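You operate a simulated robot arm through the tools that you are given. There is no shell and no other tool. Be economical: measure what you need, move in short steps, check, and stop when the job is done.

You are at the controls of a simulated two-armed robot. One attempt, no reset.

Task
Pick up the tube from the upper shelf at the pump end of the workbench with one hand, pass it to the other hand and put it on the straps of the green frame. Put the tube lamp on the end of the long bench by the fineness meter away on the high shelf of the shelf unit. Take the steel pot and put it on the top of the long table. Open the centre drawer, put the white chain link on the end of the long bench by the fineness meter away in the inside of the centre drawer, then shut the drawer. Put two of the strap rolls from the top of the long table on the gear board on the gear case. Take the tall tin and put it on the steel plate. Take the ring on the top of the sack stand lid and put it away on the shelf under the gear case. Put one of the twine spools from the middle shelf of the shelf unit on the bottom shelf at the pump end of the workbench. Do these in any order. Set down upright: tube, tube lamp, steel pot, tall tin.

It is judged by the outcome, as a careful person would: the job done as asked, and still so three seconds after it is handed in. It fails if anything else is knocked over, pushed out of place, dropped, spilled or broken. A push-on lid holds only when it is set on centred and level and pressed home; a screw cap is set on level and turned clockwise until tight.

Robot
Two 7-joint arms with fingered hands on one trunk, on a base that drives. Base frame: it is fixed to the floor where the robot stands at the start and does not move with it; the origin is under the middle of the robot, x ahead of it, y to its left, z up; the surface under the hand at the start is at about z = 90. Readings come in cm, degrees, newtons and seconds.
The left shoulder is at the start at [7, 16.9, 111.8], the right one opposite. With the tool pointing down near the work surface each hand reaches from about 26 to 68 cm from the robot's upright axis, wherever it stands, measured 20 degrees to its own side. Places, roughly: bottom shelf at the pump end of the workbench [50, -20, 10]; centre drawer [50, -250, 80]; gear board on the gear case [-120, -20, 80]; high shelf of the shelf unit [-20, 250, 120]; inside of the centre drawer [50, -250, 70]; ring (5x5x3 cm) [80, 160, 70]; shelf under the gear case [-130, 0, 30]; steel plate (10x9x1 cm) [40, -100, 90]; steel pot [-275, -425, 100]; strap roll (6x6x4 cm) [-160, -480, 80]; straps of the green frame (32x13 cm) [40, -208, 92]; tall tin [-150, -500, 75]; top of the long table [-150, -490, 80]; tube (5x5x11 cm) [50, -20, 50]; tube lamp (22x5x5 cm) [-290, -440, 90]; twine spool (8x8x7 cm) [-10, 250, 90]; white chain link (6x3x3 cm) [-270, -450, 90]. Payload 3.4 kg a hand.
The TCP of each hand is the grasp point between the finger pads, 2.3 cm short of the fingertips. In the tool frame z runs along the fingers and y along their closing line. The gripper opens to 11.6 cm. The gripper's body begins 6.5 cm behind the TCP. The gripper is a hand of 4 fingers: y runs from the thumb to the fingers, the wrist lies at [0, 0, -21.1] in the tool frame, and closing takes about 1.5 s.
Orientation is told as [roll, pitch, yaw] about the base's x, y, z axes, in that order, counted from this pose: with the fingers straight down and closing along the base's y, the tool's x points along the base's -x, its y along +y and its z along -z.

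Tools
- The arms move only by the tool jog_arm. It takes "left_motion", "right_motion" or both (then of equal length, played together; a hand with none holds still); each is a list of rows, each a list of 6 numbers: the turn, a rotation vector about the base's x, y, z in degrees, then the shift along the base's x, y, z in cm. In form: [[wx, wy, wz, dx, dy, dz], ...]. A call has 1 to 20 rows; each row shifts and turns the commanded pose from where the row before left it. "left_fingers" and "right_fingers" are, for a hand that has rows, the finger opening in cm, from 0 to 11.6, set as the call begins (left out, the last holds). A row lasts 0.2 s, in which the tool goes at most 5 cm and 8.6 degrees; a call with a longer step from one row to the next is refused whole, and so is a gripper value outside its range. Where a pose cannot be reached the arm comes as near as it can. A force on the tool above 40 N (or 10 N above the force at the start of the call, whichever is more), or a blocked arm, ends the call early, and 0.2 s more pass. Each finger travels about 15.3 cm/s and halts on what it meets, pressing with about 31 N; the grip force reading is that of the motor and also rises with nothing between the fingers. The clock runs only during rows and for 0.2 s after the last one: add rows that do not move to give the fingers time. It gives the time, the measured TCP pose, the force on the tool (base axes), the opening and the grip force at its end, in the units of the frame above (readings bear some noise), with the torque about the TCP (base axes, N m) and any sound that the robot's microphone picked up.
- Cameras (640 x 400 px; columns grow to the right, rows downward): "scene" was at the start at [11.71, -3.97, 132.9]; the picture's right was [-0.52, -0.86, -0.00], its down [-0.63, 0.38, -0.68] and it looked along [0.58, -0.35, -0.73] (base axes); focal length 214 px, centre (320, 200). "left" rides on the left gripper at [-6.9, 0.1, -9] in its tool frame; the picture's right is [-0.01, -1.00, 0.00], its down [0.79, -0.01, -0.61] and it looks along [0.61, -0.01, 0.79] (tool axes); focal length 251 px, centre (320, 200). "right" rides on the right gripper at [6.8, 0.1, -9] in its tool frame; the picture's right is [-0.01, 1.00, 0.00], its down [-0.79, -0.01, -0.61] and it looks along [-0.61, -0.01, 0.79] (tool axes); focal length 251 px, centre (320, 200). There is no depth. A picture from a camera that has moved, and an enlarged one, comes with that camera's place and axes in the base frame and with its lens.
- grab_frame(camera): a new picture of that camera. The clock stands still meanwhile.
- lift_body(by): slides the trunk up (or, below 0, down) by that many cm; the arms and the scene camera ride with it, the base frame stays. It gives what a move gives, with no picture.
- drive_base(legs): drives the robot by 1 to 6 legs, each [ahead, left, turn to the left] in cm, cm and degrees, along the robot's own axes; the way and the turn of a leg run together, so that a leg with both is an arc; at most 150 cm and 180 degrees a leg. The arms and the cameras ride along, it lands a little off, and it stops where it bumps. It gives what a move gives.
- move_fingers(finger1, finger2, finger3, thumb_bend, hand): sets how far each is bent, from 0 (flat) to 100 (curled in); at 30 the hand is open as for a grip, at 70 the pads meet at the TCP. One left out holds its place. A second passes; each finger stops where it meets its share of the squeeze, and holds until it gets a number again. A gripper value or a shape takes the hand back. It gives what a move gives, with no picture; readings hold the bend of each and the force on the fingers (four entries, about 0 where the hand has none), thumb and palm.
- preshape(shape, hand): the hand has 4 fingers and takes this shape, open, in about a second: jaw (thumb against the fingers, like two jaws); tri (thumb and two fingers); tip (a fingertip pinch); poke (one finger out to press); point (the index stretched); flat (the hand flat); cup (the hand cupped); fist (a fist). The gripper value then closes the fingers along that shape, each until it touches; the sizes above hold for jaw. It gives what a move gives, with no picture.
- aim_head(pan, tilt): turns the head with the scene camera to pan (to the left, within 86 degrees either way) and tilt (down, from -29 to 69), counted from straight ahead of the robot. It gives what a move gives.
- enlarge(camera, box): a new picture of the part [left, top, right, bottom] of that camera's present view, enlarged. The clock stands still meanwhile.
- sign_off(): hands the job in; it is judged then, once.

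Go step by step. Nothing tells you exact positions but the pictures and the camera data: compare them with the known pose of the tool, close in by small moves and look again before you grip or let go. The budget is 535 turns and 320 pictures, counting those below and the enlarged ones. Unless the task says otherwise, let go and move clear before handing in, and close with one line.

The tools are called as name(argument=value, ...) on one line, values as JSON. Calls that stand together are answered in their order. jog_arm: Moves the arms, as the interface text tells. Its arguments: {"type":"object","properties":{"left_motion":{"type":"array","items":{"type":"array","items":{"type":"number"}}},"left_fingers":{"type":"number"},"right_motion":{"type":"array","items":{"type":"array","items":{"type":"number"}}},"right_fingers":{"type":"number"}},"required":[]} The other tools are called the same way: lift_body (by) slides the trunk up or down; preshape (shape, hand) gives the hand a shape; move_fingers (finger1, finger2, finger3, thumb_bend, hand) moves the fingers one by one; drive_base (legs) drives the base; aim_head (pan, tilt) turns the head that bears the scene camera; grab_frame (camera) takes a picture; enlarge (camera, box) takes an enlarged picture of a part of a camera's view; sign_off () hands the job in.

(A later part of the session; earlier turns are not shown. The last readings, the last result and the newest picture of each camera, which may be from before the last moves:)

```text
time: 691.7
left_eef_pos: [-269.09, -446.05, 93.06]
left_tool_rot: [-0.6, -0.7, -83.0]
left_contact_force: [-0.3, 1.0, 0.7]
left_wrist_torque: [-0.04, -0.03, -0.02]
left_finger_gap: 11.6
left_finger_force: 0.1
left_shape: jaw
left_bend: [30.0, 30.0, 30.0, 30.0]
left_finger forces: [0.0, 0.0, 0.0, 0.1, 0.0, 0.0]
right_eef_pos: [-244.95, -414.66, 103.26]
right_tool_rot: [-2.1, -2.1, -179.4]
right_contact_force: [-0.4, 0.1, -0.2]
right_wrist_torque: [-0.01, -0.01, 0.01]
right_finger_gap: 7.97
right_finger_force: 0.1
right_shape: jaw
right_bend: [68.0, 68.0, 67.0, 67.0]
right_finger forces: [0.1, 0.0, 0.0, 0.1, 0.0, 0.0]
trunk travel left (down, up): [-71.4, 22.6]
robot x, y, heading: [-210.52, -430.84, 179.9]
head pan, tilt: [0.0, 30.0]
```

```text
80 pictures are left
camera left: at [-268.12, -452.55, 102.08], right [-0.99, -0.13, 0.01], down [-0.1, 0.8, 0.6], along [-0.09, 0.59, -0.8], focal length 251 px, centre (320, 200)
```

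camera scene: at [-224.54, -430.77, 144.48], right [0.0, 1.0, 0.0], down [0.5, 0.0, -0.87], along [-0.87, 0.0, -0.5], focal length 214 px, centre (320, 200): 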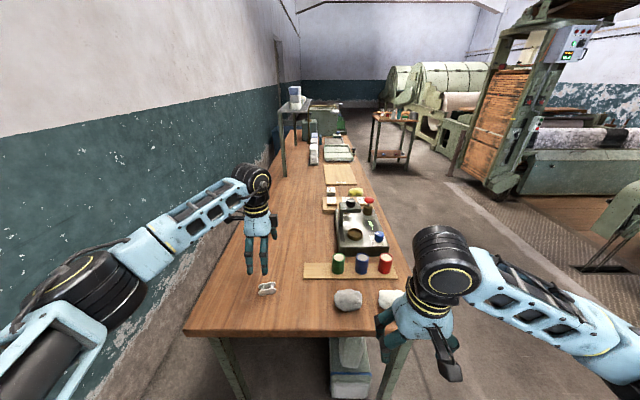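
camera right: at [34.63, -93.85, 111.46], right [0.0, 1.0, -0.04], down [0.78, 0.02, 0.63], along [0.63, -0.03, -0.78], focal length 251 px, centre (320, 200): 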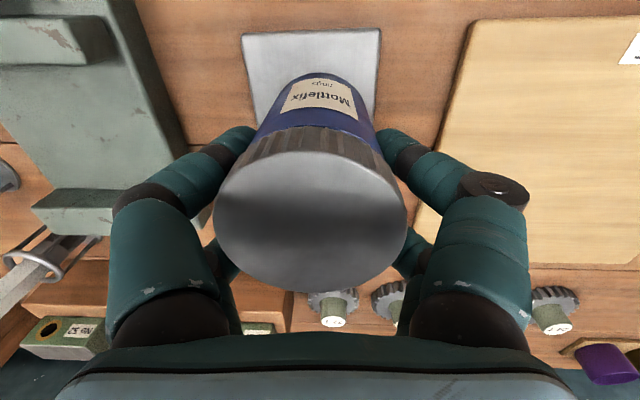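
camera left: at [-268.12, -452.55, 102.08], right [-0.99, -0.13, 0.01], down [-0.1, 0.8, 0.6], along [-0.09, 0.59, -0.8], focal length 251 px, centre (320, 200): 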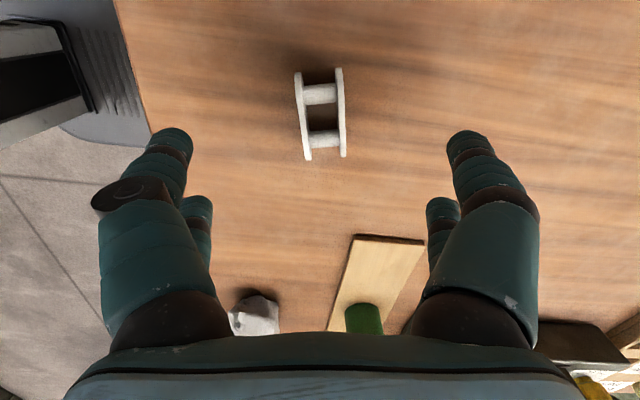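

jog_arm(left_motion=[[0, 0, 0, 0, 0, -2.5], [0, 0, 0, 0, 0, -2], [0, 0, 0, 0, 0, -0.9], [0, 0, 0, 0, 0, 0]])

jog_arm(left_motion=[[0, 0, 0, 0, 0, 0], [0, 0, 0, 0, 0, 0], [0, 0, 0, 0, 0, 0], [0, 0, 0, 0, 0, 0], [0, 0, 0, 0, 0, 0], [0, 0, 0, 0, 0, 0]], left_fingers=0)

grab_frame(camera="left")

```text
time: 692.7
left_eef_pos: [-269.0, -446.16, 87.68]
left_tool_rot: [-0.6, -0.6, -83.1]
left_contact_force: [0.4, -0.3, 0.4]
left_wrist_torque: [0.01, 0.03, 0.02]
left_finger_gap: 11.58
left_finger_force: 0.0
left_shape: jaw
left_bend: [30.0, 30.0, 30.0, 30.0]
left_finger forces: [0.0, 0.0, 0.0, 0.1, 0.0, 0.0]
right_eef_pos: [-245.12, -414.61, 103.35]
right_tool_rot: [-1.9, -2.3, -179.4]
right_contact_force: [0.9, 0.4, 0.4]
right_wrist_torque: [0.0, -0.01, 0.04]
right_finger_gap: 7.98
right_finger_force: 0.1
right_shape: jaw
right_bend: [68.0, 68.0, 67.0, 67.0]
right_finger forces: [0.0, 0.0, 0.0, 0.0, 0.1, 0.0]
trunk travel left (down, up): [-71.4, 22.6]
robot x, y, heading: [-210.56, -430.91, 180.1]
head pan, tilt: [0.0, 30.0]
```

```text
time: 694.1
left_eef_pos: [-269.01, -446.05, 87.73]
left_tool_rot: [-0.5, -0.8, -83.1]
left_contact_force: [0.0, 0.5, 0.9]
left_wrist_torque: [0.0, 0.05, -0.02]
left_finger_gap: 1.77
left_finger_force: 30.8
left_shape: jaw
left_bend: [73.0, 71.0, 66.0, 77.0]
left_finger forces: [26.4, 0.0, 0.2, 0.0, 28.7, 0.0]
right_eef_pos: [-245.13, -414.6, 103.28]
right_tool_rot: [-2.0, -2.2, -179.4]
right_contact_force: [0.0, -0.7, 0.4]
right_wrist_torque: [0.0, 0.02, 0.01]
right_finger_gap: 7.95
right_finger_force: 0.2
right_shape: jaw
right_bend: [68.0, 68.0, 67.0, 67.0]
right_finger forces: [0.1, 0.0, 0.0, 0.1, 0.1, 0.1]
trunk travel left (down, up): [-71.4, 22.6]
robot x, y, heading: [-210.51, -430.9, 180.0]
head pan, tilt: [0.0, 30.0]
```

```text
79 pictures are left
camera left: at [-268.01, -452.56, 96.76], right [-0.99, -0.13, 0.01], down [-0.1, 0.8, 0.6], along [-0.09, 0.59, -0.8], focal length 251 px, centre (320, 200)
```

left: 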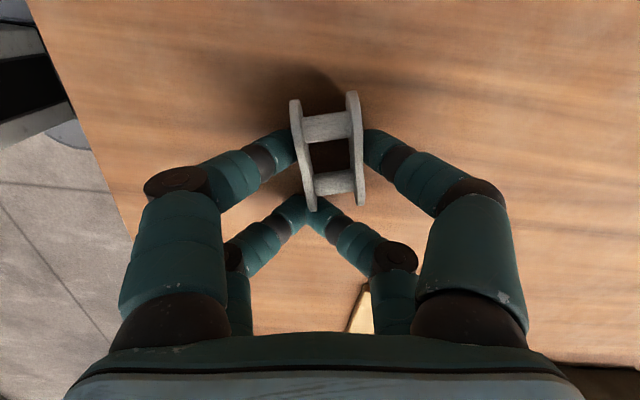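

Link gripped at its middle. Lift and retreat.

jog_arm(left_motion=[[0, 0, 0, 0, 0, 4], [0, 0, 0, 0, 0, 4], [0, 0, 0, 1, 0, 4], [0, 0, 0, 3, 0, 2], [0, 0, 0, 4, 0, 0], [0, 0, 0, 4, 0, 0], [0, 0, 0, 4, 0, 0], [0, 0, 0, 4, 0, 0], [0, 0, 0, 0, 0, 0]])

grab_frame(camera="left")

drive_base(legs=[[-8, -30, 0], [0, 0, -90]])

```text
time: 696.1
left_eef_pos: [-248.86, -446.25, 101.49]
left_tool_rot: [-0.5, -0.8, -83.0]
left_contact_force: [0.4, 0.2, 0.0]
left_wrist_torque: [0.02, -0.03, 0.0]
left_finger_gap: 1.78
left_finger_force: 31.2
left_shape: jaw
left_bend: [73.0, 71.0, 66.0, 77.0]
left_finger forces: [26.5, 0.0, 0.2, 0.0, 29.0, 0.0]
right_eef_pos: [-245.12, -414.56, 103.25]
right_tool_rot: [-2.0, -2.3, -179.4]
right_contact_force: [0.8, -0.8, -0.6]
right_wrist_torque: [0.01, -0.02, 0.0]
right_finger_gap: 7.97
right_finger_force: 0.1
right_shape: jaw
right_bend: [68.0, 68.0, 67.0, 67.0]
right_finger forces: [0.1, 0.0, 0.0, 0.0, 0.0, 0.0]
trunk travel left (down, up): [-71.4, 22.6]
robot x, y, heading: [-210.42, -430.81, 179.8]
head pan, tilt: [0.0, 30.0]
```

```text
78 pictures are left
camera left: at [-247.84, -452.74, 110.59], right [-0.99, -0.13, 0.01], down [-0.1, 0.8, 0.6], along [-0.09, 0.59, -0.8], focal length 251 px, centre (320, 200)
```

left: 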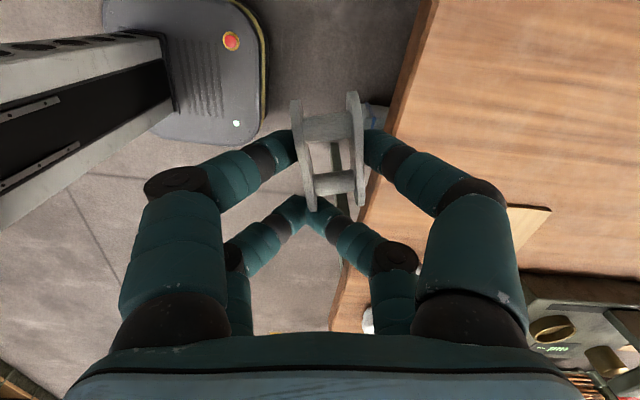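

```text
time: 702.0
left_eef_pos: [-218.24, -362.4, 101.5]
left_tool_rot: [-0.6, -0.7, -171.8]
left_contact_force: [0.5, 0.3, -0.7]
left_wrist_torque: [-0.02, 0.03, -0.01]
left_finger_gap: 1.75
left_finger_force: 31.2
left_shape: jaw
left_bend: [73.0, 71.0, 66.0, 77.0]
left_finger forces: [26.3, 0.1, 0.2, 0.1, 28.6, 0.0]
right_eef_pos: [-186.44, -365.48, 103.18]
right_tool_rot: [-2.0, -2.2, 91.7]
right_contact_force: [0.2, 0.5, 0.0]
right_wrist_torque: [-0.02, 0.02, -0.01]
right_finger_gap: 7.98
right_finger_force: 0.0
right_shape: jaw
right_bend: [68.0, 68.0, 67.0, 67.0]
right_finger forces: [0.1, 0.0, 0.0, 0.1, 0.1, 0.0]
trunk travel left (down, up): [-71.4, 22.6]
robot x, y, heading: [-202.31, -400.79, 90.9]
head pan, tilt: [0.0, 30.0]
```

drive_base(legs=[[0, -136, 0], [132, 0, 0], [0, 0, -90.5]])

aim_head(pan=0, tilt=40)

grab_frame(camera="scene")

```text
time: 718.6
left_eef_pos: [-34.3, -249.9, 101.47]
left_tool_rot: [-0.6, -0.8, 99.7]
left_contact_force: [0.1, 0.8, -1.4]
left_wrist_torque: [0.0, 0.05, -0.02]
left_finger_gap: 1.75
left_finger_force: 30.6
left_shape: jaw
left_bend: [73.0, 71.0, 66.0, 77.0]
left_finger forces: [26.1, 0.0, 0.2, 0.0, 28.5, 0.0]
right_eef_pos: [-36.55, -281.56, 103.25]
right_tool_rot: [-2.0, -2.1, 3.3]
right_contact_force: [0.1, 0.8, -0.6]
right_wrist_torque: [0.02, 0.0, 0.0]
right_finger_gap: 7.96
right_finger_force: 0.1
right_shape: jaw
right_bend: [68.0, 68.0, 67.0, 67.0]
right_finger forces: [0.0, 0.0, 0.0, 0.0, 0.0, 0.0]
trunk travel left (down, up): [-71.4, 22.6]
robot x, y, heading: [-71.8, -266.67, 2.6]
head pan, tilt: [0.0, 30.0]
```

```text
time: 719.3
left_eef_pos: [-34.19, -249.81, 101.58]
left_tool_rot: [-0.6, -0.7, 99.7]
left_contact_force: [-1.0, -0.2, 0.0]
left_wrist_torque: [-0.02, -0.01, 0.03]
left_finger_gap: 1.75
left_finger_force: 31.1
left_shape: jaw
left_bend: [73.0, 71.0, 66.0, 77.0]
left_finger forces: [26.1, 0.0, 0.1, 0.1, 28.3, 0.0]
right_eef_pos: [-36.53, -281.61, 103.19]
right_tool_rot: [-2.1, -2.2, 3.4]
right_contact_force: [0.1, -0.4, -0.6]
right_wrist_torque: [-0.04, 0.01, 0.0]
right_finger_gap: 7.95
right_finger_force: 0.1
right_shape: jaw
right_bend: [68.0, 68.0, 67.0, 67.0]
right_finger forces: [0.1, 0.0, 0.1, 0.0, 0.0, 0.0]
trunk travel left (down, up): [-71.4, 22.6]
robot x, y, heading: [-71.81, -266.6, 2.6]
head pan, tilt: [0.0, 40.0]
```

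```text
77 pictures are left
camera scene: at [-58.51, -266.1, 142.94], right [0.05, -1.0, 0.0], down [-0.64, -0.03, -0.77], along [0.77, 0.03, -0.64], focal length 214 px, centre (320, 200)
```

scene: 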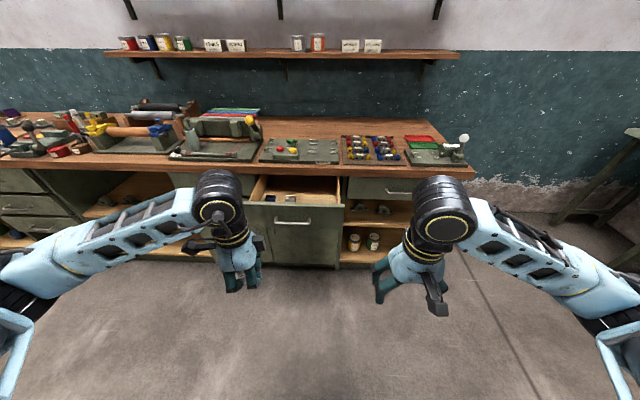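

enlarge(camera="scene", box=[230, 150, 370, 250])

```text
4.00 times, centred on (300, 200) of scene
camera zoom: at [-58.51, -266.1, 142.94], right [0.05, -1.0, 0.0], down [-0.64, -0.03, -0.77], along [0.77, 0.03, -0.64], focal length 858 px, centre (400, 200)
```

zoom: 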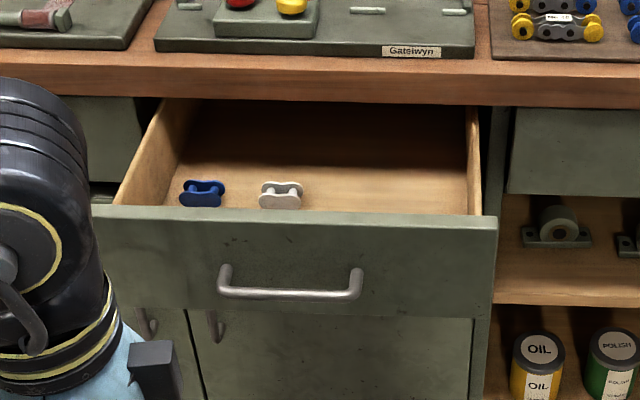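

drive_base(legs=[[30, -8, -2.6]])

jog_arm(left_motion=[[0, 0, -8.2, 1.3, 0, 0], [0, 0, -8.2, 1.3, 0, 0], [0, 0, -8.2, 1.3, 0, 0], [0, 0, -8.2, 1.3, 0, 0], [0, 0, -8.2, 1.3, 0, 0], [0, 0, -8.2, 1.3, 0, 0], [0, 0, -8.2, 1.3, 0, 0], [0, 0, -8.2, 1.3, 0, 0], [0, 0, -8.2, 1.3, 0, 0], [0, 0, -8.2, 1.3, 0, 0], [0, 0, -8.2, 1.3, 0, 0], [0, 0, -6, 1.3, 0, 0], [0, 0, 0, 0, 0, 0]])

grab_frame(camera="left")

grab_frame(camera="scene")

```text
time: 721.4
left_eef_pos: [-3.07, -258.98, 101.62]
left_tool_rot: [-0.6, -0.7, 96.8]
left_contact_force: [-0.7, -0.5, -0.1]
left_wrist_torque: [0.0, -0.01, 0.01]
left_finger_gap: 1.72
left_finger_force: 30.9
left_shape: jaw
left_bend: [73.0, 71.0, 66.0, 77.0]
left_finger forces: [26.3, 0.0, 0.2, 0.0, 28.4, 0.1]
right_eef_pos: [-7.0, -290.71, 103.34]
right_tool_rot: [-2.1, -2.1, 0.3]
right_contact_force: [0.3, -0.5, -0.1]
right_wrist_torque: [0.01, 0.03, -0.02]
right_finger_gap: 7.95
right_finger_force: 0.0
right_shape: jaw
right_bend: [68.0, 68.0, 67.0, 67.0]
right_finger forces: [0.0, 0.1, 0.0, 0.0, 0.0, 0.0]
trunk travel left (down, up): [-71.4, 22.6]
robot x, y, heading: [-41.44, -274.27, -0.4]
head pan, tilt: [0.0, 40.0]
```

```text
time: 724.2
left_eef_pos: [12.54, -259.18, 101.4]
left_tool_rot: [-0.6, -0.7, 0.5]
left_contact_force: [-0.6, 0.1, 0.1]
left_wrist_torque: [0.0, -0.02, 0.01]
left_finger_gap: 1.75
left_finger_force: 31.3
left_shape: jaw
left_bend: [73.0, 71.0, 66.0, 77.0]
left_finger forces: [26.4, 0.0, 0.2, 0.1, 28.3, 0.0]
right_eef_pos: [-6.92, -290.67, 103.34]
right_tool_rot: [-2.1, -2.2, 0.3]
right_contact_force: [0.7, -0.2, -0.1]
right_wrist_torque: [0.03, 0.03, -0.02]
right_finger_gap: 7.97
right_finger_force: 0.1
right_shape: jaw
right_bend: [68.0, 68.0, 67.0, 67.0]
right_finger forces: [0.0, 0.0, 0.1, 0.0, 0.0, 0.0]
trunk travel left (down, up): [-71.4, 22.6]
robot x, y, heading: [-41.75, -274.14, -0.4]
head pan, tilt: [0.0, 40.0]
```

```text
75 pictures are left
camera left: at [19.28, -258.76, 110.57], right [0.02, -1.0, 0.01], down [-0.8, -0.01, 0.6], along [-0.6, -0.02, -0.8], focal length 251 px, centre (320, 200)
```

left: 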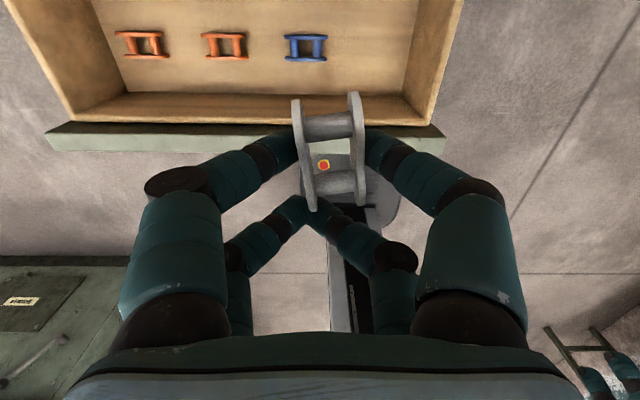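

```text
74 pictures are left
camera scene: at [-28.07, -274.09, 142.94], right [-0.01, -1.0, 0.0], down [-0.64, 0.0, -0.77], along [0.77, 0.0, -0.64], focal length 214 px, centre (320, 200)
```

scene: 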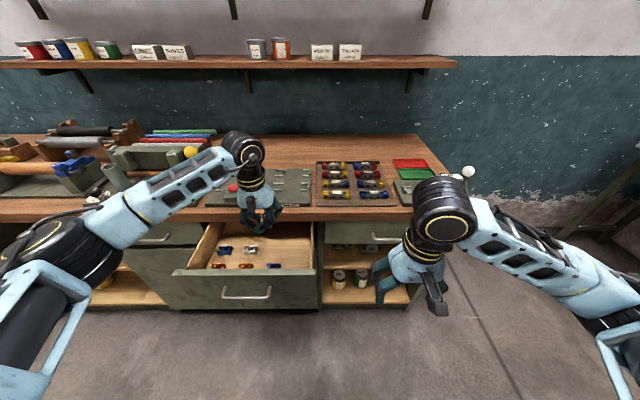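

The drawer holds other links with a free slot behind, but the bench edge limits access. I'll pull the drawer out a bit further by hooking the right fingers behind its front panel.

jog_arm(left_motion=[[0, 0, 0, -1, 4, 1], [0, 0, 0, -1, 4, 1], [0, 0, 0, -1, 4, 1], [0, 0, 0, -1, 4, 0], [0, 0, 0, 0, 2, 0], [0, 0, 0, 0, 0, 0], [0, 0, 0, 0, 0, 0], [0, 0, 0, 0, 0, 0]], right_motion=[[0, 0, 0, 1, 1, 0], [0, 0, 0, 3, 3, 0], [0, 0, 0, 3, 4, 0], [0, 0, 0, 3, 4, 0], [0, 0, 0, 3, 4, 0], [0, 0, 0, 3, 4, 0], [0, 0, 0, 3.6, 3.2, 0], [0, 0, 0, 0, 3, 0]], right_fingers=0)

grab_frame(camera="right")

```text
time: 726.0
left_eef_pos: [8.51, -241.14, 104.7]
left_tool_rot: [-0.7, -0.8, 0.6]
left_contact_force: [-0.2, -0.1, -1.6]
left_wrist_torque: [-0.03, -0.03, 0.02]
left_finger_gap: 1.76
left_finger_force: 30.7
left_shape: jaw
left_bend: [73.0, 71.0, 66.0, 77.0]
left_finger forces: [26.4, 0.0, 0.2, 0.1, 28.5, 0.1]
right_eef_pos: [12.05, -264.46, 102.97]
right_tool_rot: [-2.2, -1.9, 2.0]
right_contact_force: [-0.5, -0.4, -0.3]
right_wrist_torque: [-0.02, -0.02, -0.04]
right_finger_gap: 0.02
right_finger_force: 30.6
right_shape: jaw
right_bend: [62.0, 63.0, 62.0, 62.0]
right_finger forces: [0.0, 0.0, 0.0, 0.0, 0.0, 0.1]
right hand out of reach, approached as far as the arm can: row 8
trunk travel left (down, up): [-71.4, 22.6]
robot x, y, heading: [-41.48, -274.04, -0.5]
head pan, tilt: [0.0, 40.0]
```

```text
73 pictures are left
camera right: at [4.98, -264.35, 111.68], right [-0.03, 1.0, -0.04], down [0.77, 0.04, 0.63], along [0.64, -0.01, -0.77], focal length 251 px, centre (320, 200)
```

right: 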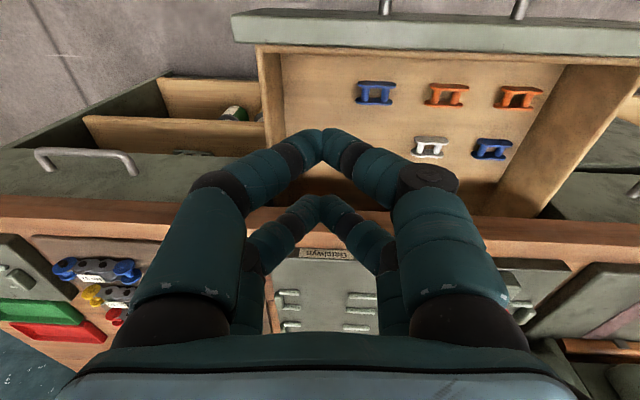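

From this view there's a 9 cm free strip at the right side of the drawer, enough if the link lies along y. Retract the right hand and bring the left back rotated.

jog_arm(right_motion=[[0, 0, 0, -3, -4, 0], [0, 0, 0, -3, -4, 0], [0, 0, 0, -3, -4, 0], [0, 0, 0, -3, -4, 0], [0, 0, 0, -3, -4, 0], [0, 0, 0, -3, -4, 0], [0, 0, 0, -2, -2, 0], [0, 0, 0, 0, 0, 0]])

drive_base(legs=[[0, -10, 0]])

jog_arm(left_motion=[[0, 0, 8.2, 0.8, -1.3, 0], [0, 0, 8.2, 0.8, -1.3, 0], [0, 0, 8.2, 0.8, -1.3, 0], [0, 0, 8.2, 0.8, -1.3, 0], [0, 0, 8.2, 0.8, -1.3, 0], [0, 0, 8.2, 0.8, -1.3, 0], [0, 0, 8.2, 0.8, -1.3, 0], [0, 0, 8.2, 0.8, -1.3, 0], [0, 0, 8.2, 0.8, -1.3, 0], [0, 0, 8.2, 0.8, -1.3, 0], [0, 0, 7, 0.8, -1.3, 0], [0, 0, 0, 0.5, 0, 0], [0, 0, 0, 0, 0, 0]])

grab_frame(camera="left")

```text
time: 727.8
left_eef_pos: [8.57, -241.19, 104.54]
left_tool_rot: [-0.8, -0.8, 0.5]
left_contact_force: [-0.3, 0.0, -0.8]
left_wrist_torque: [0.0, 0.02, 0.01]
left_finger_gap: 1.75
left_finger_force: 30.8
left_shape: jaw
left_bend: [73.0, 71.0, 66.0, 77.0]
left_finger forces: [26.4, 0.1, 0.2, 0.0, 28.5, 0.0]
right_eef_pos: [-7.32, -290.42, 103.49]
right_tool_rot: [-1.9, -2.2, 0.2]
right_contact_force: [1.0, -1.2, 0.0]
right_wrist_torque: [-0.03, 0.0, 0.02]
right_finger_gap: 0.0
right_finger_force: 31.4
right_shape: jaw
right_bend: [62.0, 63.0, 62.0, 62.0]
right_finger forces: [0.0, 0.1, 0.0, 0.0, 0.1, 0.0]
trunk travel left (down, up): [-71.4, 22.6]
robot x, y, heading: [-41.51, -274.55, -0.3]
head pan, tilt: [0.0, 40.0]
```

```text
time: 729.0
left_eef_pos: [8.54, -250.92, 104.58]
left_tool_rot: [-0.6, -0.7, 0.7]
left_contact_force: [0.3, -0.1, -0.3]
left_wrist_torque: [0.03, -0.01, 0.01]
left_finger_gap: 1.75
left_finger_force: 31.7
left_shape: jaw
left_bend: [73.0, 71.0, 66.0, 77.0]
left_finger forces: [26.4, 0.0, 0.2, 0.0, 28.6, 0.0]
right_eef_pos: [-7.21, -300.34, 103.48]
right_tool_rot: [-2.0, -2.1, 0.2]
right_contact_force: [0.5, -0.4, 0.2]
right_wrist_torque: [0.01, -0.02, -0.02]
right_finger_gap: 0.0
right_finger_force: 30.7
right_shape: jaw
right_bend: [62.0, 63.0, 62.0, 62.0]
right_finger forces: [0.0, 0.0, 0.1, 0.0, 0.0, 0.0]
trunk travel left (down, up): [-71.4, 22.6]
robot x, y, heading: [-41.66, -283.87, -0.3]
head pan, tilt: [0.0, 40.0]
```

```text
time: 731.8
left_eef_pos: [17.87, -265.51, 104.63]
left_tool_rot: [-0.6, -0.7, 89.6]
left_contact_force: [-0.4, 0.5, -1.1]
left_wrist_torque: [-0.02, 0.01, 0.04]
left_finger_gap: 1.76
left_finger_force: 30.9
left_shape: jaw
left_bend: [74.0, 71.0, 66.0, 77.0]
left_finger forces: [26.4, 0.0, 0.3, 0.0, 28.7, 0.1]
right_eef_pos: [-7.23, -300.4, 103.52]
right_tool_rot: [-2.0, -2.2, 0.3]
right_contact_force: [0.2, 0.5, -1.0]
right_wrist_torque: [0.0, 0.03, 0.0]
right_finger_gap: 0.0
right_finger_force: 30.4
right_shape: jaw
right_bend: [62.0, 63.0, 62.0, 62.0]
right_finger forces: [0.1, 0.1, 0.1, 0.0, 0.1, 0.1]
trunk travel left (down, up): [-71.4, 22.6]
robot x, y, heading: [-41.5, -284.21, -0.6]
head pan, tilt: [0.0, 40.0]
```

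```text
72 pictures are left
camera left: at [17.74, -258.64, 113.69], right [1.0, 0.0, 0.01], down [0.0, -0.8, 0.6], along [0.01, -0.6, -0.8], focal length 251 px, centre (320, 200)
```

left: 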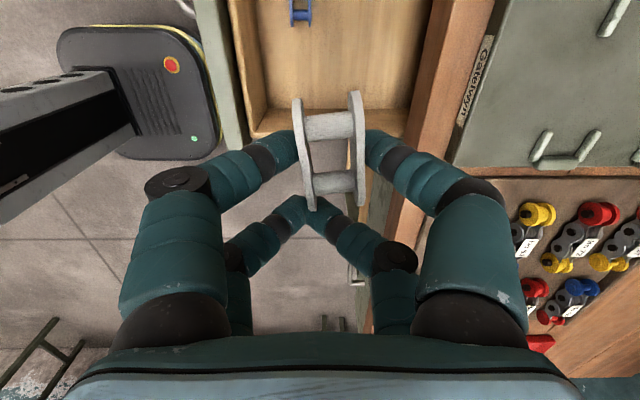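

Free strip is y≈-261..-271. Lower the link at y≈-265.3.

jog_arm(left_motion=[[0, 0, 0, -0.3, -2.3, 0], [0, 0, 0, 0, 0, -4], [0, 0, 0, 0, 0, -4], [0, 0, 0, 0, 0, -4], [0, 0, 0, 0, 0, -4], [0, 0, 0, 0, 0, 0]])

grab_frame(camera="left")

grab_frame(camera="scene")

```text
time: 733.2
left_eef_pos: [17.44, -267.66, 88.65]
left_tool_rot: [-0.6, -0.7, 89.5]
left_contact_force: [0.1, -0.9, -1.8]
left_wrist_torque: [-0.02, 0.02, 0.03]
left_finger_gap: 1.73
left_finger_force: 30.8
left_shape: jaw
left_bend: [74.0, 71.0, 66.0, 77.0]
left_finger forces: [26.3, 0.0, 0.2, 0.0, 28.6, 0.1]
right_eef_pos: [-7.47, -300.35, 103.5]
right_tool_rot: [-1.9, -2.2, 0.3]
right_contact_force: [0.1, 0.0, 0.4]
right_wrist_torque: [-0.01, 0.02, -0.01]
right_finger_gap: 0.0
right_finger_force: 30.9
right_shape: jaw
right_bend: [62.0, 63.0, 62.0, 62.0]
right_finger forces: [0.0, 0.0, 0.1, 0.1, 0.1, 0.0]
trunk travel left (down, up): [-71.4, 22.6]
robot x, y, heading: [-41.65, -284.4, -0.7]
head pan, tilt: [0.0, 40.0]
```

```text
71 pictures are left
camera left: at [17.27, -260.72, 97.68], right [1.0, 0.0, 0.01], down [0.0, -0.8, 0.6], along [0.01, -0.6, -0.8], focal length 251 px, centre (320, 200)
```

left: 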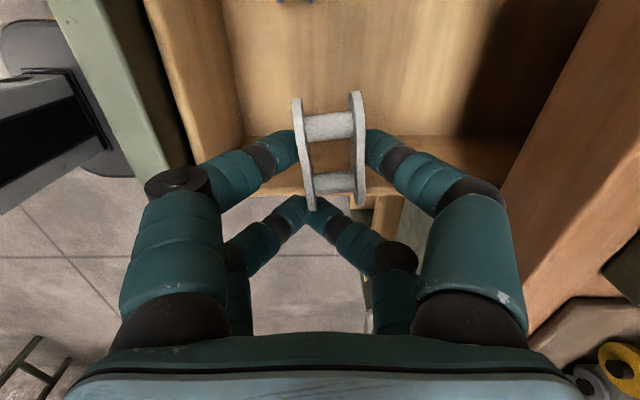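

```text
70 pictures are left
camera scene: at [-28.14, -284.06, 142.94], right [-0.01, -1.0, 0.0], down [-0.64, 0.0, -0.77], along [0.77, 0.0, -0.64], focal length 214 px, centre (320, 200)
```

scene: 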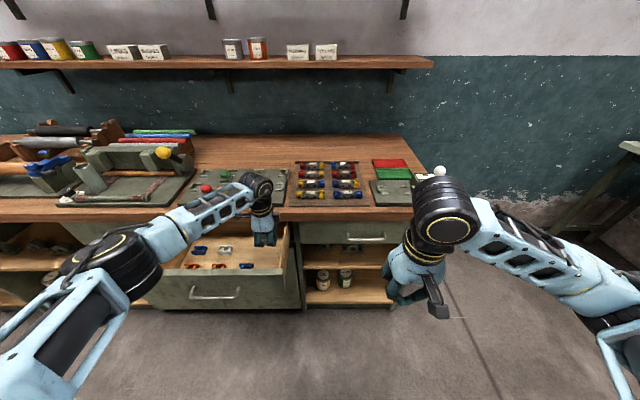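

jog_arm(left_motion=[[0, 0, 0, 0, 0.7, -2], [0, 0, 0, 0, 0, -3], [0, 0, 0, 0, 0, -2], [0, 0, 0, 0, 0, 0]])

grab_frame(camera="left")

```text
time: 734.2
left_eef_pos: [17.34, -267.03, 81.65]
left_tool_rot: [-0.5, -0.6, 89.5]
left_contact_force: [-0.2, -0.7, -0.7]
left_wrist_torque: [-0.02, -0.01, 0.0]
left_finger_gap: 1.74
left_finger_force: 30.9
left_shape: jaw
left_bend: [74.0, 71.0, 66.0, 77.0]
left_finger forces: [26.4, 0.0, 0.2, 0.1, 28.7, 0.0]
right_eef_pos: [-7.36, -300.35, 103.54]
right_tool_rot: [-2.0, -2.2, 0.3]
right_contact_force: [0.8, -0.7, 0.6]
right_wrist_torque: [0.0, 0.01, 0.02]
right_finger_gap: 0.0
right_finger_force: 31.5
right_shape: jaw
right_bend: [62.0, 63.0, 62.0, 62.0]
right_finger forces: [0.0, 0.0, 0.1, 0.1, 0.0, 0.0]
trunk travel left (down, up): [-71.4, 22.6]
robot x, y, heading: [-41.66, -284.17, -0.3]
head pan, tilt: [0.0, 40.0]
```

```text
69 pictures are left
camera left: at [17.34, -260.19, 90.69], right [1.0, 0.0, 0.01], down [-0.01, -0.8, 0.6], along [0.01, -0.6, -0.8], focal length 251 px, centre (320, 200)
```

left: 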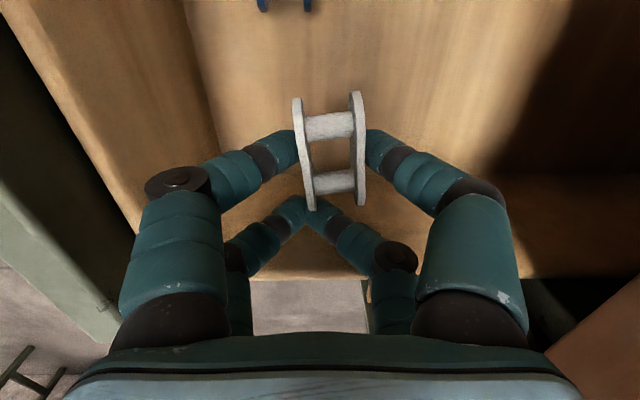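

jog_arm(left_motion=[[0, 0, 0, 0, 0, -1.5], [0, 0, 0, 0, 0, -1.2], [0, 0, 0, 0, 0, 0]])

jog_arm(left_motion=[[0, 0, 0, 0, 0, -0.6], [0, 0, 0, 0, 0, -0.4], [0, 0, 0, 0, 0, 0]])

jog_arm(left_motion=[[0, 0, 0, 0, 0, -0.5], [0, 0, 0, 0, 0, -0.4], [0, 0, 0, 0, 0, 0]])

```text
time: 735.0
left_eef_pos: [17.49, -267.1, 78.85]
left_tool_rot: [-0.6, -0.8, 89.6]
left_contact_force: [-0.2, -0.1, -0.3]
left_wrist_torque: [0.01, 0.01, -0.02]
left_finger_gap: 1.74
left_finger_force: 31.4
left_shape: jaw
left_bend: [74.0, 71.0, 66.0, 77.0]
left_finger forces: [26.4, 0.0, 0.1, 0.0, 28.7, 0.0]
right_eef_pos: [-7.26, -300.3, 103.52]
right_tool_rot: [-2.0, -2.2, 0.2]
right_contact_force: [-0.1, 0.8, -0.9]
right_wrist_torque: [-0.01, 0.03, 0.06]
right_finger_gap: 0.0
right_finger_force: 31.0
right_shape: jaw
right_bend: [62.0, 63.0, 62.0, 62.0]
right_finger forces: [0.0, 0.0, 0.0, 0.1, 0.0, 0.1]
trunk travel left (down, up): [-71.4, 22.6]
robot x, y, heading: [-41.44, -283.7, -0.3]
head pan, tilt: [0.0, 40.0]
```

```text
time: 735.8
left_eef_pos: [17.49, -267.14, 77.87]
left_tool_rot: [-0.6, -0.7, 89.7]
left_contact_force: [-0.9, -0.7, -0.1]
left_wrist_torque: [0.01, 0.01, -0.01]
left_finger_gap: 1.74
left_finger_force: 31.1
left_shape: jaw
left_bend: [74.0, 71.0, 66.0, 77.0]
left_finger forces: [26.3, 0.0, 0.2, 0.1, 28.7, 0.0]
right_eef_pos: [-7.4, -300.27, 103.54]
right_tool_rot: [-2.0, -2.1, 0.3]
right_contact_force: [0.7, 0.1, 0.2]
right_wrist_torque: [0.01, 0.03, 0.0]
right_finger_gap: 0.0
right_finger_force: 31.6
right_shape: jaw
right_bend: [62.0, 63.0, 62.0, 62.0]
right_finger forces: [0.1, 0.0, 0.1, 0.0, 0.1, 0.0]
trunk travel left (down, up): [-71.4, 22.6]
robot x, y, heading: [-41.1, -284.25, -0.4]
head pan, tilt: [0.0, 40.0]
```

```text
time: 736.6
left_eef_pos: [17.5, -266.97, 76.98]
left_tool_rot: [-0.6, -0.8, 89.6]
left_contact_force: [0.7, -0.2, -0.4]
left_wrist_torque: [0.01, -0.03, 0.0]
left_finger_gap: 1.76
left_finger_force: 30.9
left_shape: jaw
left_bend: [74.0, 71.0, 66.0, 77.0]
left_finger forces: [26.4, 0.0, 0.3, 0.0, 28.7, 0.0]
right_eef_pos: [-7.4, -300.46, 103.55]
right_tool_rot: [-2.0, -2.3, 0.3]
right_contact_force: [-0.1, 0.2, 0.4]
right_wrist_torque: [0.02, 0.0, 0.01]
right_finger_gap: 0.0
right_finger_force: 31.4
right_shape: jaw
right_bend: [62.0, 63.0, 62.0, 62.0]
right_finger forces: [0.1, 0.1, 0.0, 0.1, 0.0, 0.0]
trunk travel left (down, up): [-71.4, 22.6]
robot x, y, heading: [-41.84, -284.26, -0.6]
head pan, tilt: [0.0, 40.0]
```

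grab_frame(camera="left")

jog_arm(left_motion=[[0, 0, 0, 0, 0, -0.5], [0, 0, 0, 0, 0, -0.5], [0, 0, 0, 0, 0, 0]])

jog_arm(left_motion=[[0, 0, 0, 0, 0, -0.5], [0, 0, 0, 0, 0, -0.5], [0, 0, 0, 0, 0, 0]])

```text
68 pictures are left
camera left: at [17.38, -260.16, 86.06], right [1.0, 0.0, 0.01], down [0.0, -0.8, 0.6], along [0.01, -0.6, -0.8], focal length 251 px, centre (320, 200)
```

left: 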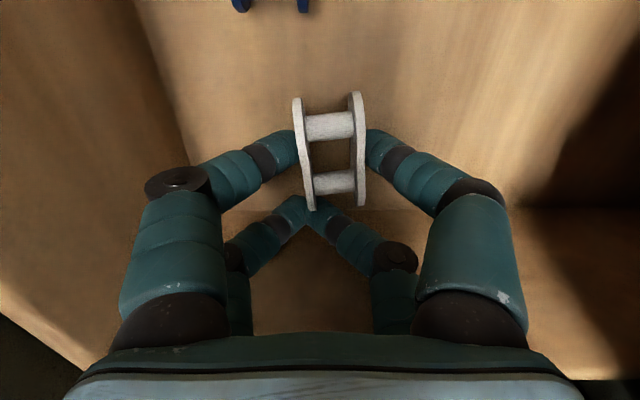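

```text
time: 737.4
left_eef_pos: [17.43, -266.99, 75.92]
left_tool_rot: [-0.6, -0.7, 89.7]
left_contact_force: [0.3, 0.9, -1.1]
left_wrist_torque: [0.0, -0.02, 0.01]
left_finger_gap: 1.75
left_finger_force: 30.7
left_shape: jaw
left_bend: [74.0, 71.0, 66.0, 77.0]
left_finger forces: [26.3, 0.1, 0.2, 0.0, 28.8, 0.0]
right_eef_pos: [-7.29, -300.37, 103.52]
right_tool_rot: [-2.0, -2.3, 0.3]
right_contact_force: [-0.7, -0.5, -0.2]
right_wrist_torque: [-0.04, 0.01, 0.01]
right_finger_gap: 0.01
right_finger_force: 30.9
right_shape: jaw
right_bend: [62.0, 63.0, 62.0, 62.0]
right_finger forces: [0.0, 0.1, 0.0, 0.0, 0.0, 0.0]
trunk travel left (down, up): [-71.4, 22.6]
robot x, y, heading: [-41.84, -283.86, -0.3]
head pan, tilt: [0.0, 40.0]
```

```text
time: 738.2
left_eef_pos: [17.24, -266.92, 75.33]
left_tool_rot: [-0.7, -0.7, 89.5]
left_contact_force: [0.7, 0.7, 13.5]
left_wrist_torque: [0.21, -0.15, -0.01]
left_finger_gap: 1.79
left_finger_force: 30.9
left_shape: jaw
left_bend: [74.0, 71.0, 66.0, 78.0]
left_finger forces: [29.3, 0.1, 0.1, 0.0, 32.1, 0.1]
right_eef_pos: [-7.6, -300.48, 103.58]
right_tool_rot: [-1.9, -2.4, 0.3]
right_contact_force: [0.4, -0.9, 0.8]
right_wrist_torque: [0.0, 0.01, -0.01]
right_finger_gap: 0.02
right_finger_force: 30.6
right_shape: jaw
right_bend: [62.0, 63.0, 62.0, 62.0]
right_finger forces: [0.0, 0.0, 0.0, 0.0, 0.0, 0.0]
trunk travel left (down, up): [-71.4, 22.6]
robot x, y, heading: [-41.57, -284.1, -0.5]
head pan, tilt: [0.0, 40.0]
```

Contact with the drawer floor. Open slightly and rise.

jog_arm(left_motion=[[0, 0, 0, 0, 0, 0.2], [0, 0, 0, 0, 0, 0], [0, 0, 0, 0, 0, 0], [0, 0, 0, 0, 0, 0]], left_fingers=5.5)

jog_arm(left_motion=[[0, 0, 0, 0, 0, 3], [0, 0, 0, 0, 0, 4], [0, 0, 0, 0, 0, 4], [0, 0, 0, 0, 0, 4], [0, 0, 0, 0, 0, 4], [0, 0, 0, 0, 0, 4], [0, 0, 0, -3, 1, 3], [0, 0, 0, 0, 0, 0]])

grab_frame(camera="left")

enlarge(camera="scene", box=[140, 200, 320, 320])

```text
time: 739.2
left_eef_pos: [17.35, -266.88, 75.28]
left_tool_rot: [-0.6, -0.7, 89.6]
left_contact_force: [-0.4, 0.7, -0.3]
left_wrist_torque: [-0.03, 0.0, -0.02]
left_finger_gap: 5.47
left_finger_force: 0.1
left_shape: jaw
left_bend: [73.0, 73.0, 73.0, 76.0]
left_finger forces: [0.1, 0.0, 0.0, 0.0, 0.0, 0.1]
right_eef_pos: [-7.31, -300.34, 103.48]
right_tool_rot: [-2.0, -2.2, 0.3]
right_contact_force: [-0.6, 0.1, 0.3]
right_wrist_torque: [0.02, 0.04, -0.03]
right_finger_gap: 0.0
right_finger_force: 30.7
right_shape: jaw
right_bend: [62.0, 63.0, 62.0, 62.0]
right_finger forces: [0.0, 0.1, 0.0, 0.0, 0.1, 0.0]
trunk travel left (down, up): [-71.4, 22.6]
robot x, y, heading: [-41.68, -283.91, -0.5]
head pan, tilt: [0.0, 40.0]
```

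```text
time: 741.0
left_eef_pos: [14.45, -266.04, 100.99]
left_tool_rot: [-0.5, -0.7, 89.6]
left_contact_force: [1.1, 0.6, -0.8]
left_wrist_torque: [0.02, 0.05, 0.01]
left_finger_gap: 5.46
left_finger_force: 0.1
left_shape: jaw
left_bend: [73.0, 73.0, 73.0, 76.0]
left_finger forces: [0.0, 0.1, 0.1, 0.1, 0.0, 0.1]
right_eef_pos: [-7.43, -300.58, 103.55]
right_tool_rot: [-1.9, -2.1, 0.4]
right_contact_force: [0.1, 0.1, 0.5]
right_wrist_torque: [0.02, -0.04, 0.0]
right_finger_gap: 0.01
right_finger_force: 30.6
right_shape: jaw
right_bend: [62.0, 63.0, 62.0, 62.0]
right_finger forces: [0.0, 0.1, 0.0, 0.0, 0.0, 0.0]
trunk travel left (down, up): [-71.4, 22.6]
robot x, y, heading: [-41.3, -284.24, -0.7]
head pan, tilt: [0.0, 40.0]
```

```text
67 pictures are left
camera left: at [14.38, -259.12, 110.11], right [1.0, 0.0, 0.01], down [0.0, -0.8, 0.6], along [0.01, -0.6, -0.8], focal length 251 px, centre (320, 200)
```

left: 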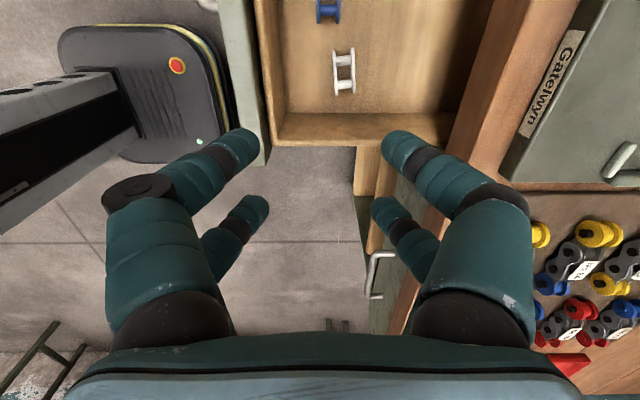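

```text
3.33 times, centred on (230, 260) of scene
camera zoom: at [-28.03, -284.12, 142.93], right [-0.01, -1.0, 0.0], down [-0.64, 0.0, -0.77], along [0.77, 0.0, -0.64], focal length 715 px, centre (620, 0)
```

zoom: 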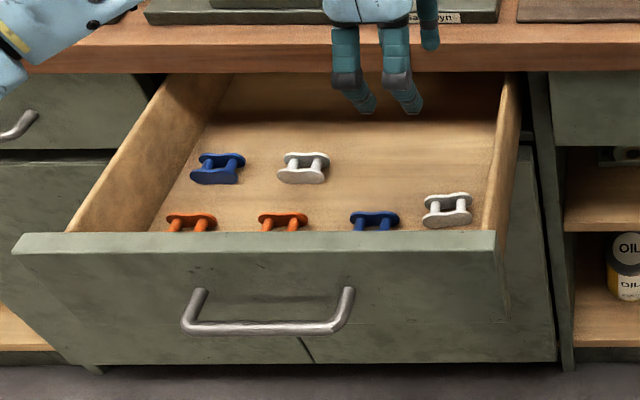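

The link lies in the drawer with the others. Now shift so the right hand is in front of the drawer and push it shut.

jog_arm(left_motion=[[0, 0, 0, -3, 1, 1], [0, 0, 0, -4, 1, 1], [0, 0, 0, -4, 1, 0], [0, 0, 0, -4, 1, 0], [0, 0, 0, -4, 1, 0], [0, 0, 0, 0, 0, 0]])

drive_base(legs=[[-4, 47, 0.5]])

jog_arm(right_motion=[[0, 0, 0, 0, 0, -4], [0, 0, 0, 0, 0, -4], [0, 0, 0, 0, 0, -4], [0, 0, 0, 0, 0, -4], [0, 0, 0, 0, 0, -4], [0, 0, 0, 0, 0, -4], [0, 0, 0, 0, 0, -1.5], [0, 0, 0, 0, 0, 0]])

aim_head(pan=-20, tilt=45)

grab_frame(camera="scene")

```text
time: 742.4
left_eef_pos: [-4.53, -260.87, 103.04]
left_tool_rot: [-0.5, -0.7, 89.5]
left_contact_force: [-1.1, 1.7, 0.3]
left_wrist_torque: [0.0, -0.01, -0.02]
left_finger_gap: 5.44
left_finger_force: 0.1
left_shape: jaw
left_bend: [73.0, 73.0, 73.0, 76.0]
left_finger forces: [0.0, 0.0, 0.0, 0.1, 0.0, 0.0]
right_eef_pos: [-7.23, -300.51, 103.47]
right_tool_rot: [-1.9, -2.3, 0.3]
right_contact_force: [0.4, 0.7, -1.7]
right_wrist_torque: [-0.01, -0.01, -0.04]
right_finger_gap: 0.0
right_finger_force: 31.1
right_shape: jaw
right_bend: [62.0, 63.0, 62.0, 62.0]
right_finger forces: [0.0, 0.0, 0.0, 0.0, 0.0, 0.1]
trunk travel left (down, up): [-71.4, 22.6]
robot x, y, heading: [-41.28, -284.15, -0.6]
head pan, tilt: [0.0, 40.0]
```

```text
time: 745.2
left_eef_pos: [-8.15, -213.6, 103.12]
left_tool_rot: [-0.5, -0.8, 89.7]
left_contact_force: [-0.2, 0.3, -0.6]
left_wrist_torque: [0.05, -0.04, -0.01]
left_finger_gap: 5.46
left_finger_force: 0.1
left_shape: jaw
left_bend: [73.0, 73.0, 73.0, 76.0]
left_finger forces: [0.1, 0.1, 0.2, 0.0, 0.0, 0.2]
right_eef_pos: [-10.88, -253.04, 103.55]
right_tool_rot: [-2.0, -2.2, 0.4]
right_contact_force: [-0.9, 0.0, 1.3]
right_wrist_torque: [0.01, -0.01, 0.03]
right_finger_gap: 0.0
right_finger_force: 31.1
right_shape: jaw
right_bend: [62.0, 63.0, 62.0, 62.0]
right_finger forces: [0.0, 0.1, 0.0, 0.0, 0.1, 0.0]
trunk travel left (down, up): [-71.4, 22.6]
robot x, y, heading: [-45.39, -236.92, -0.1]
head pan, tilt: [0.0, 40.0]
```

```text
time: 747.0
left_eef_pos: [-8.33, -213.56, 103.02]
left_tool_rot: [-0.6, -0.7, 89.7]
left_contact_force: [0.1, -0.4, 0.4]
left_wrist_torque: [0.02, 0.02, -0.01]
left_finger_gap: 5.48
left_finger_force: 0.0
left_shape: jaw
left_bend: [73.0, 73.0, 73.0, 76.0]
left_finger forces: [0.1, 0.0, 0.1, 0.0, 0.1, 0.0]
right_eef_pos: [-10.86, -253.13, 77.97]
right_tool_rot: [-2.0, -2.2, 0.4]
right_contact_force: [-0.3, 0.1, -0.6]
right_wrist_torque: [-0.02, -0.02, 0.01]
right_finger_gap: 0.0
right_finger_force: 31.7
right_shape: jaw
right_bend: [62.0, 63.0, 62.0, 62.0]
right_finger forces: [0.0, 0.0, 0.0, 0.0, 0.0, 0.0]
trunk travel left (down, up): [-71.4, 22.6]
robot x, y, heading: [-45.11, -237.1, -0.0]
head pan, tilt: [0.0, 40.0]
```

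```text
time: 747.8
left_eef_pos: [-8.26, -213.59, 103.21]
left_tool_rot: [-0.7, -0.7, 89.9]
left_contact_force: [0.1, 0.2, 0.1]
left_wrist_torque: [0.0, 0.02, -0.01]
left_finger_gap: 5.43
left_finger_force: 0.1
left_shape: jaw
left_bend: [73.0, 73.0, 73.0, 76.0]
left_finger forces: [0.1, 0.0, 0.1, 0.1, 0.0, 0.0]
right_eef_pos: [-10.9, -253.09, 78.05]
right_tool_rot: [-2.0, -2.2, 0.5]
right_contact_force: [-0.4, -0.7, 0.1]
right_wrist_torque: [-0.01, 0.03, 0.01]
right_finger_gap: 0.01
right_finger_force: 30.5
right_shape: jaw
right_bend: [62.0, 63.0, 62.0, 62.0]
right_finger forces: [0.0, 0.1, 0.0, 0.0, 0.0, 0.1]
trunk travel left (down, up): [-71.4, 22.6]
robot x, y, heading: [-45.39, -236.9, -0.2]
head pan, tilt: [-20.0, 45.0]
```

```text
65 pictures are left
camera scene: at [-32.65, -239.55, 142.22], right [-0.34, -0.94, 0.0], down [-0.66, 0.24, -0.71], along [0.66, -0.24, -0.71], focal length 214 px, centre (320, 200)
```

scene: 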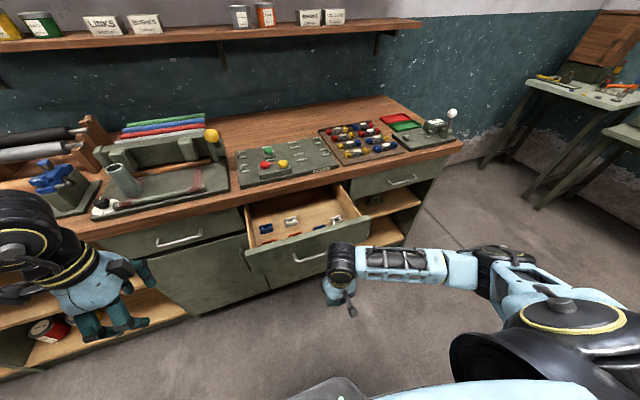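

drive_base(legs=[[12, 0, 0.2]])

drive_base(legs=[[10, 0, 0]])

grab_frame(camera="scene")

grab_frame(camera="right")

```text
time: 749.1
left_eef_pos: [3.58, -213.43, 103.24]
left_tool_rot: [-0.6, -0.7, 89.9]
left_contact_force: [-0.2, 0.2, 0.2]
left_wrist_torque: [-0.02, 0.03, -0.02]
left_finger_gap: 5.43
left_finger_force: 0.1
left_shape: jaw
left_bend: [73.0, 73.0, 73.0, 76.0]
left_finger forces: [0.0, 0.0, 0.0, 0.0, 0.1, 0.0]
right_eef_pos: [1.31, -253.1, 77.99]
right_tool_rot: [-2.0, -2.3, 0.6]
right_contact_force: [0.7, -0.1, 0.4]
right_wrist_torque: [-0.03, -0.05, 0.02]
right_finger_gap: 0.0
right_finger_force: 31.2
right_shape: jaw
right_bend: [62.0, 63.0, 63.0, 62.0]
right_finger forces: [0.0, 0.0, 0.0, 0.0, 0.0, 0.0]
trunk travel left (down, up): [-71.4, 22.6]
robot x, y, heading: [-33.11, -236.81, -0.1]
head pan, tilt: [-20.0, 45.0]
```

```text
time: 750.2
left_eef_pos: [13.82, -213.46, 103.13]
left_tool_rot: [-0.6, -0.6, 89.8]
left_contact_force: [-0.1, 0.5, 0.8]
left_wrist_torque: [-0.01, 0.01, -0.01]
left_finger_gap: 5.47
left_finger_force: 0.1
left_shape: jaw
left_bend: [73.0, 73.0, 73.0, 76.0]
left_finger forces: [0.0, 0.0, 0.0, 0.1, 0.0, 0.0]
right_eef_pos: [11.21, -253.07, 77.96]
right_tool_rot: [-1.9, -2.2, 0.6]
right_contact_force: [0.0, 0.5, -1.2]
right_wrist_torque: [-0.02, -0.02, -0.01]
right_finger_gap: 0.02
right_finger_force: 31.4
right_shape: jaw
right_bend: [62.0, 63.0, 63.0, 62.0]
right_finger forces: [0.0, 0.0, 0.0, 0.1, 0.1, 0.0]
trunk travel left (down, up): [-71.4, 22.6]
robot x, y, heading: [-22.97, -236.91, 0.2]
head pan, tilt: [-20.0, 45.0]
```

```text
64 pictures are left
camera scene: at [-10.57, -239.58, 142.22], right [-0.34, -0.94, 0.0], down [-0.66, 0.24, -0.71], along [0.66, -0.24, -0.71], focal length 214 px, centre (320, 200)
```

scene: 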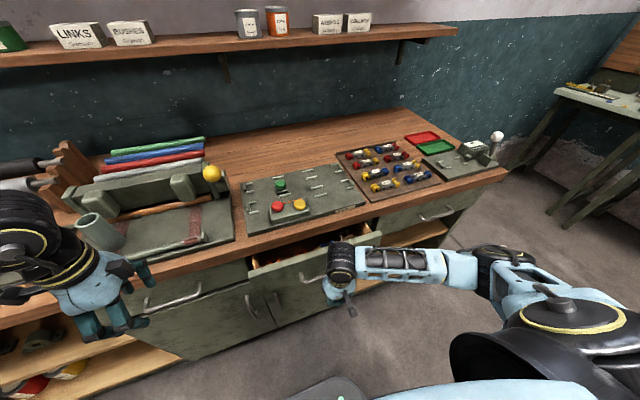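

```text
63 pictures are left
camera right: at [4.11, -252.93, 86.67], right [0.0, 1.0, -0.03], down [0.77, 0.02, 0.64], along [0.64, -0.03, -0.77], focal length 251 px, centre (320, 200)
```

right: 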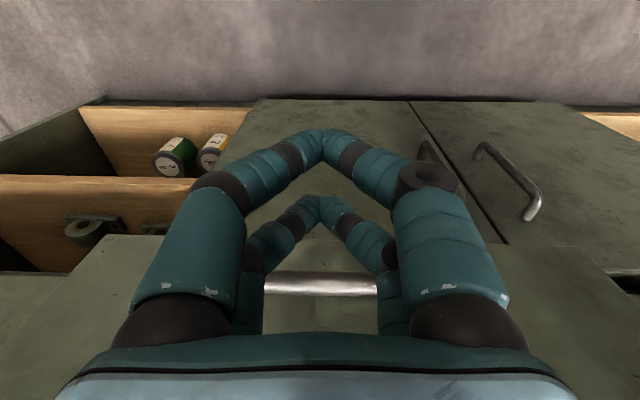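

drive_base(legs=[[8, 0, 0]])

jog_arm(right_motion=[[0, 0, 0, 1, 0, 0], [0, 0, 0, 1, 0, 0], [0, 0, 0, 1, 0, 0], [0, 0, 0, 1, 0, 0], [0, 0, 0, 1, 0, 0], [0, 0, 0, 0, 0, 0]])

grab_frame(camera="scene")

```text
time: 751.3
left_eef_pos: [21.59, -213.39, 103.12]
left_tool_rot: [-0.7, -0.6, 89.9]
left_contact_force: [0.8, -0.9, -0.5]
left_wrist_torque: [0.02, 0.03, -0.01]
left_finger_gap: 5.47
left_finger_force: 0.0
left_shape: jaw
left_bend: [73.0, 73.0, 73.0, 76.0]
left_finger forces: [0.0, 0.0, 0.0, 0.0, 0.0, 0.0]
right_eef_pos: [19.27, -253.14, 78.05]
right_tool_rot: [-2.1, -2.2, 0.6]
right_contact_force: [0.1, 0.9, 0.2]
right_wrist_torque: [-0.04, -0.04, 0.03]
right_finger_gap: 0.02
right_finger_force: 30.5
right_shape: jaw
right_bend: [62.0, 63.0, 63.0, 62.0]
right_finger forces: [0.1, 0.0, 0.0, 0.0, 0.0, 0.0]
trunk travel left (down, up): [-71.4, 22.6]
robot x, y, heading: [-15.11, -236.75, -0.0]
head pan, tilt: [-20.0, 45.0]
```

```text
time: 752.4
left_eef_pos: [21.38, -213.6, 103.3]
left_tool_rot: [-0.9, -0.7, 89.8]
left_contact_force: [0.9, -0.5, 0.5]
left_wrist_torque: [0.02, 0.09, 0.06]
left_finger_gap: 5.48
left_finger_force: 0.1
left_shape: jaw
left_bend: [73.0, 73.0, 73.0, 76.0]
left_finger forces: [0.0, 0.0, 0.0, 0.1, 0.1, 0.0]
right_eef_pos: [22.16, -253.24, 77.74]
right_tool_rot: [-2.1, -1.0, 0.8]
right_contact_force: [-32.9, -3.2, 15.1]
right_wrist_torque: [0.0, -0.49, -0.14]
right_finger_gap: 0.0
right_finger_force: 31.0
right_shape: jaw
right_bend: [62.0, 63.0, 63.0, 62.0]
right_finger forces: [0.1, 14.2, 18.2, 0.0, 0.0, 0.0]
trunk travel left (down, up): [-71.4, 22.6]
robot x, y, heading: [-15.15, -237.08, -0.1]
head pan, tilt: [-20.0, 45.0]
stopped in row 5 (right hand): the force on the tool passed its limit at 49 N (the readings are from after the stop); the commanded pose is now the measured one
```

```text
62 pictures are left
camera scene: at [-3.11, -239.6, 142.29], right [-0.34, -0.94, 0.0], down [-0.66, 0.24, -0.71], along [0.67, -0.24, -0.71], focal length 214 px, centre (320, 200)
```

scene: 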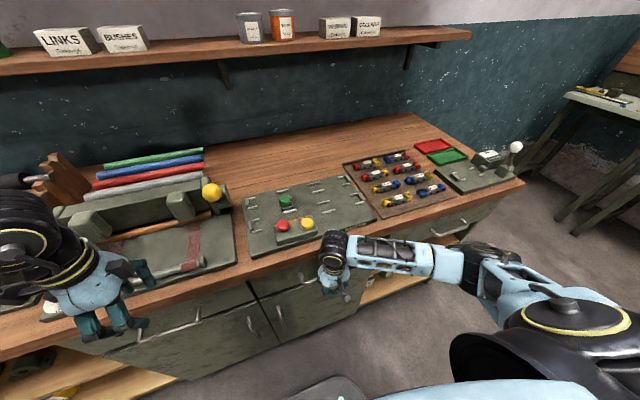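

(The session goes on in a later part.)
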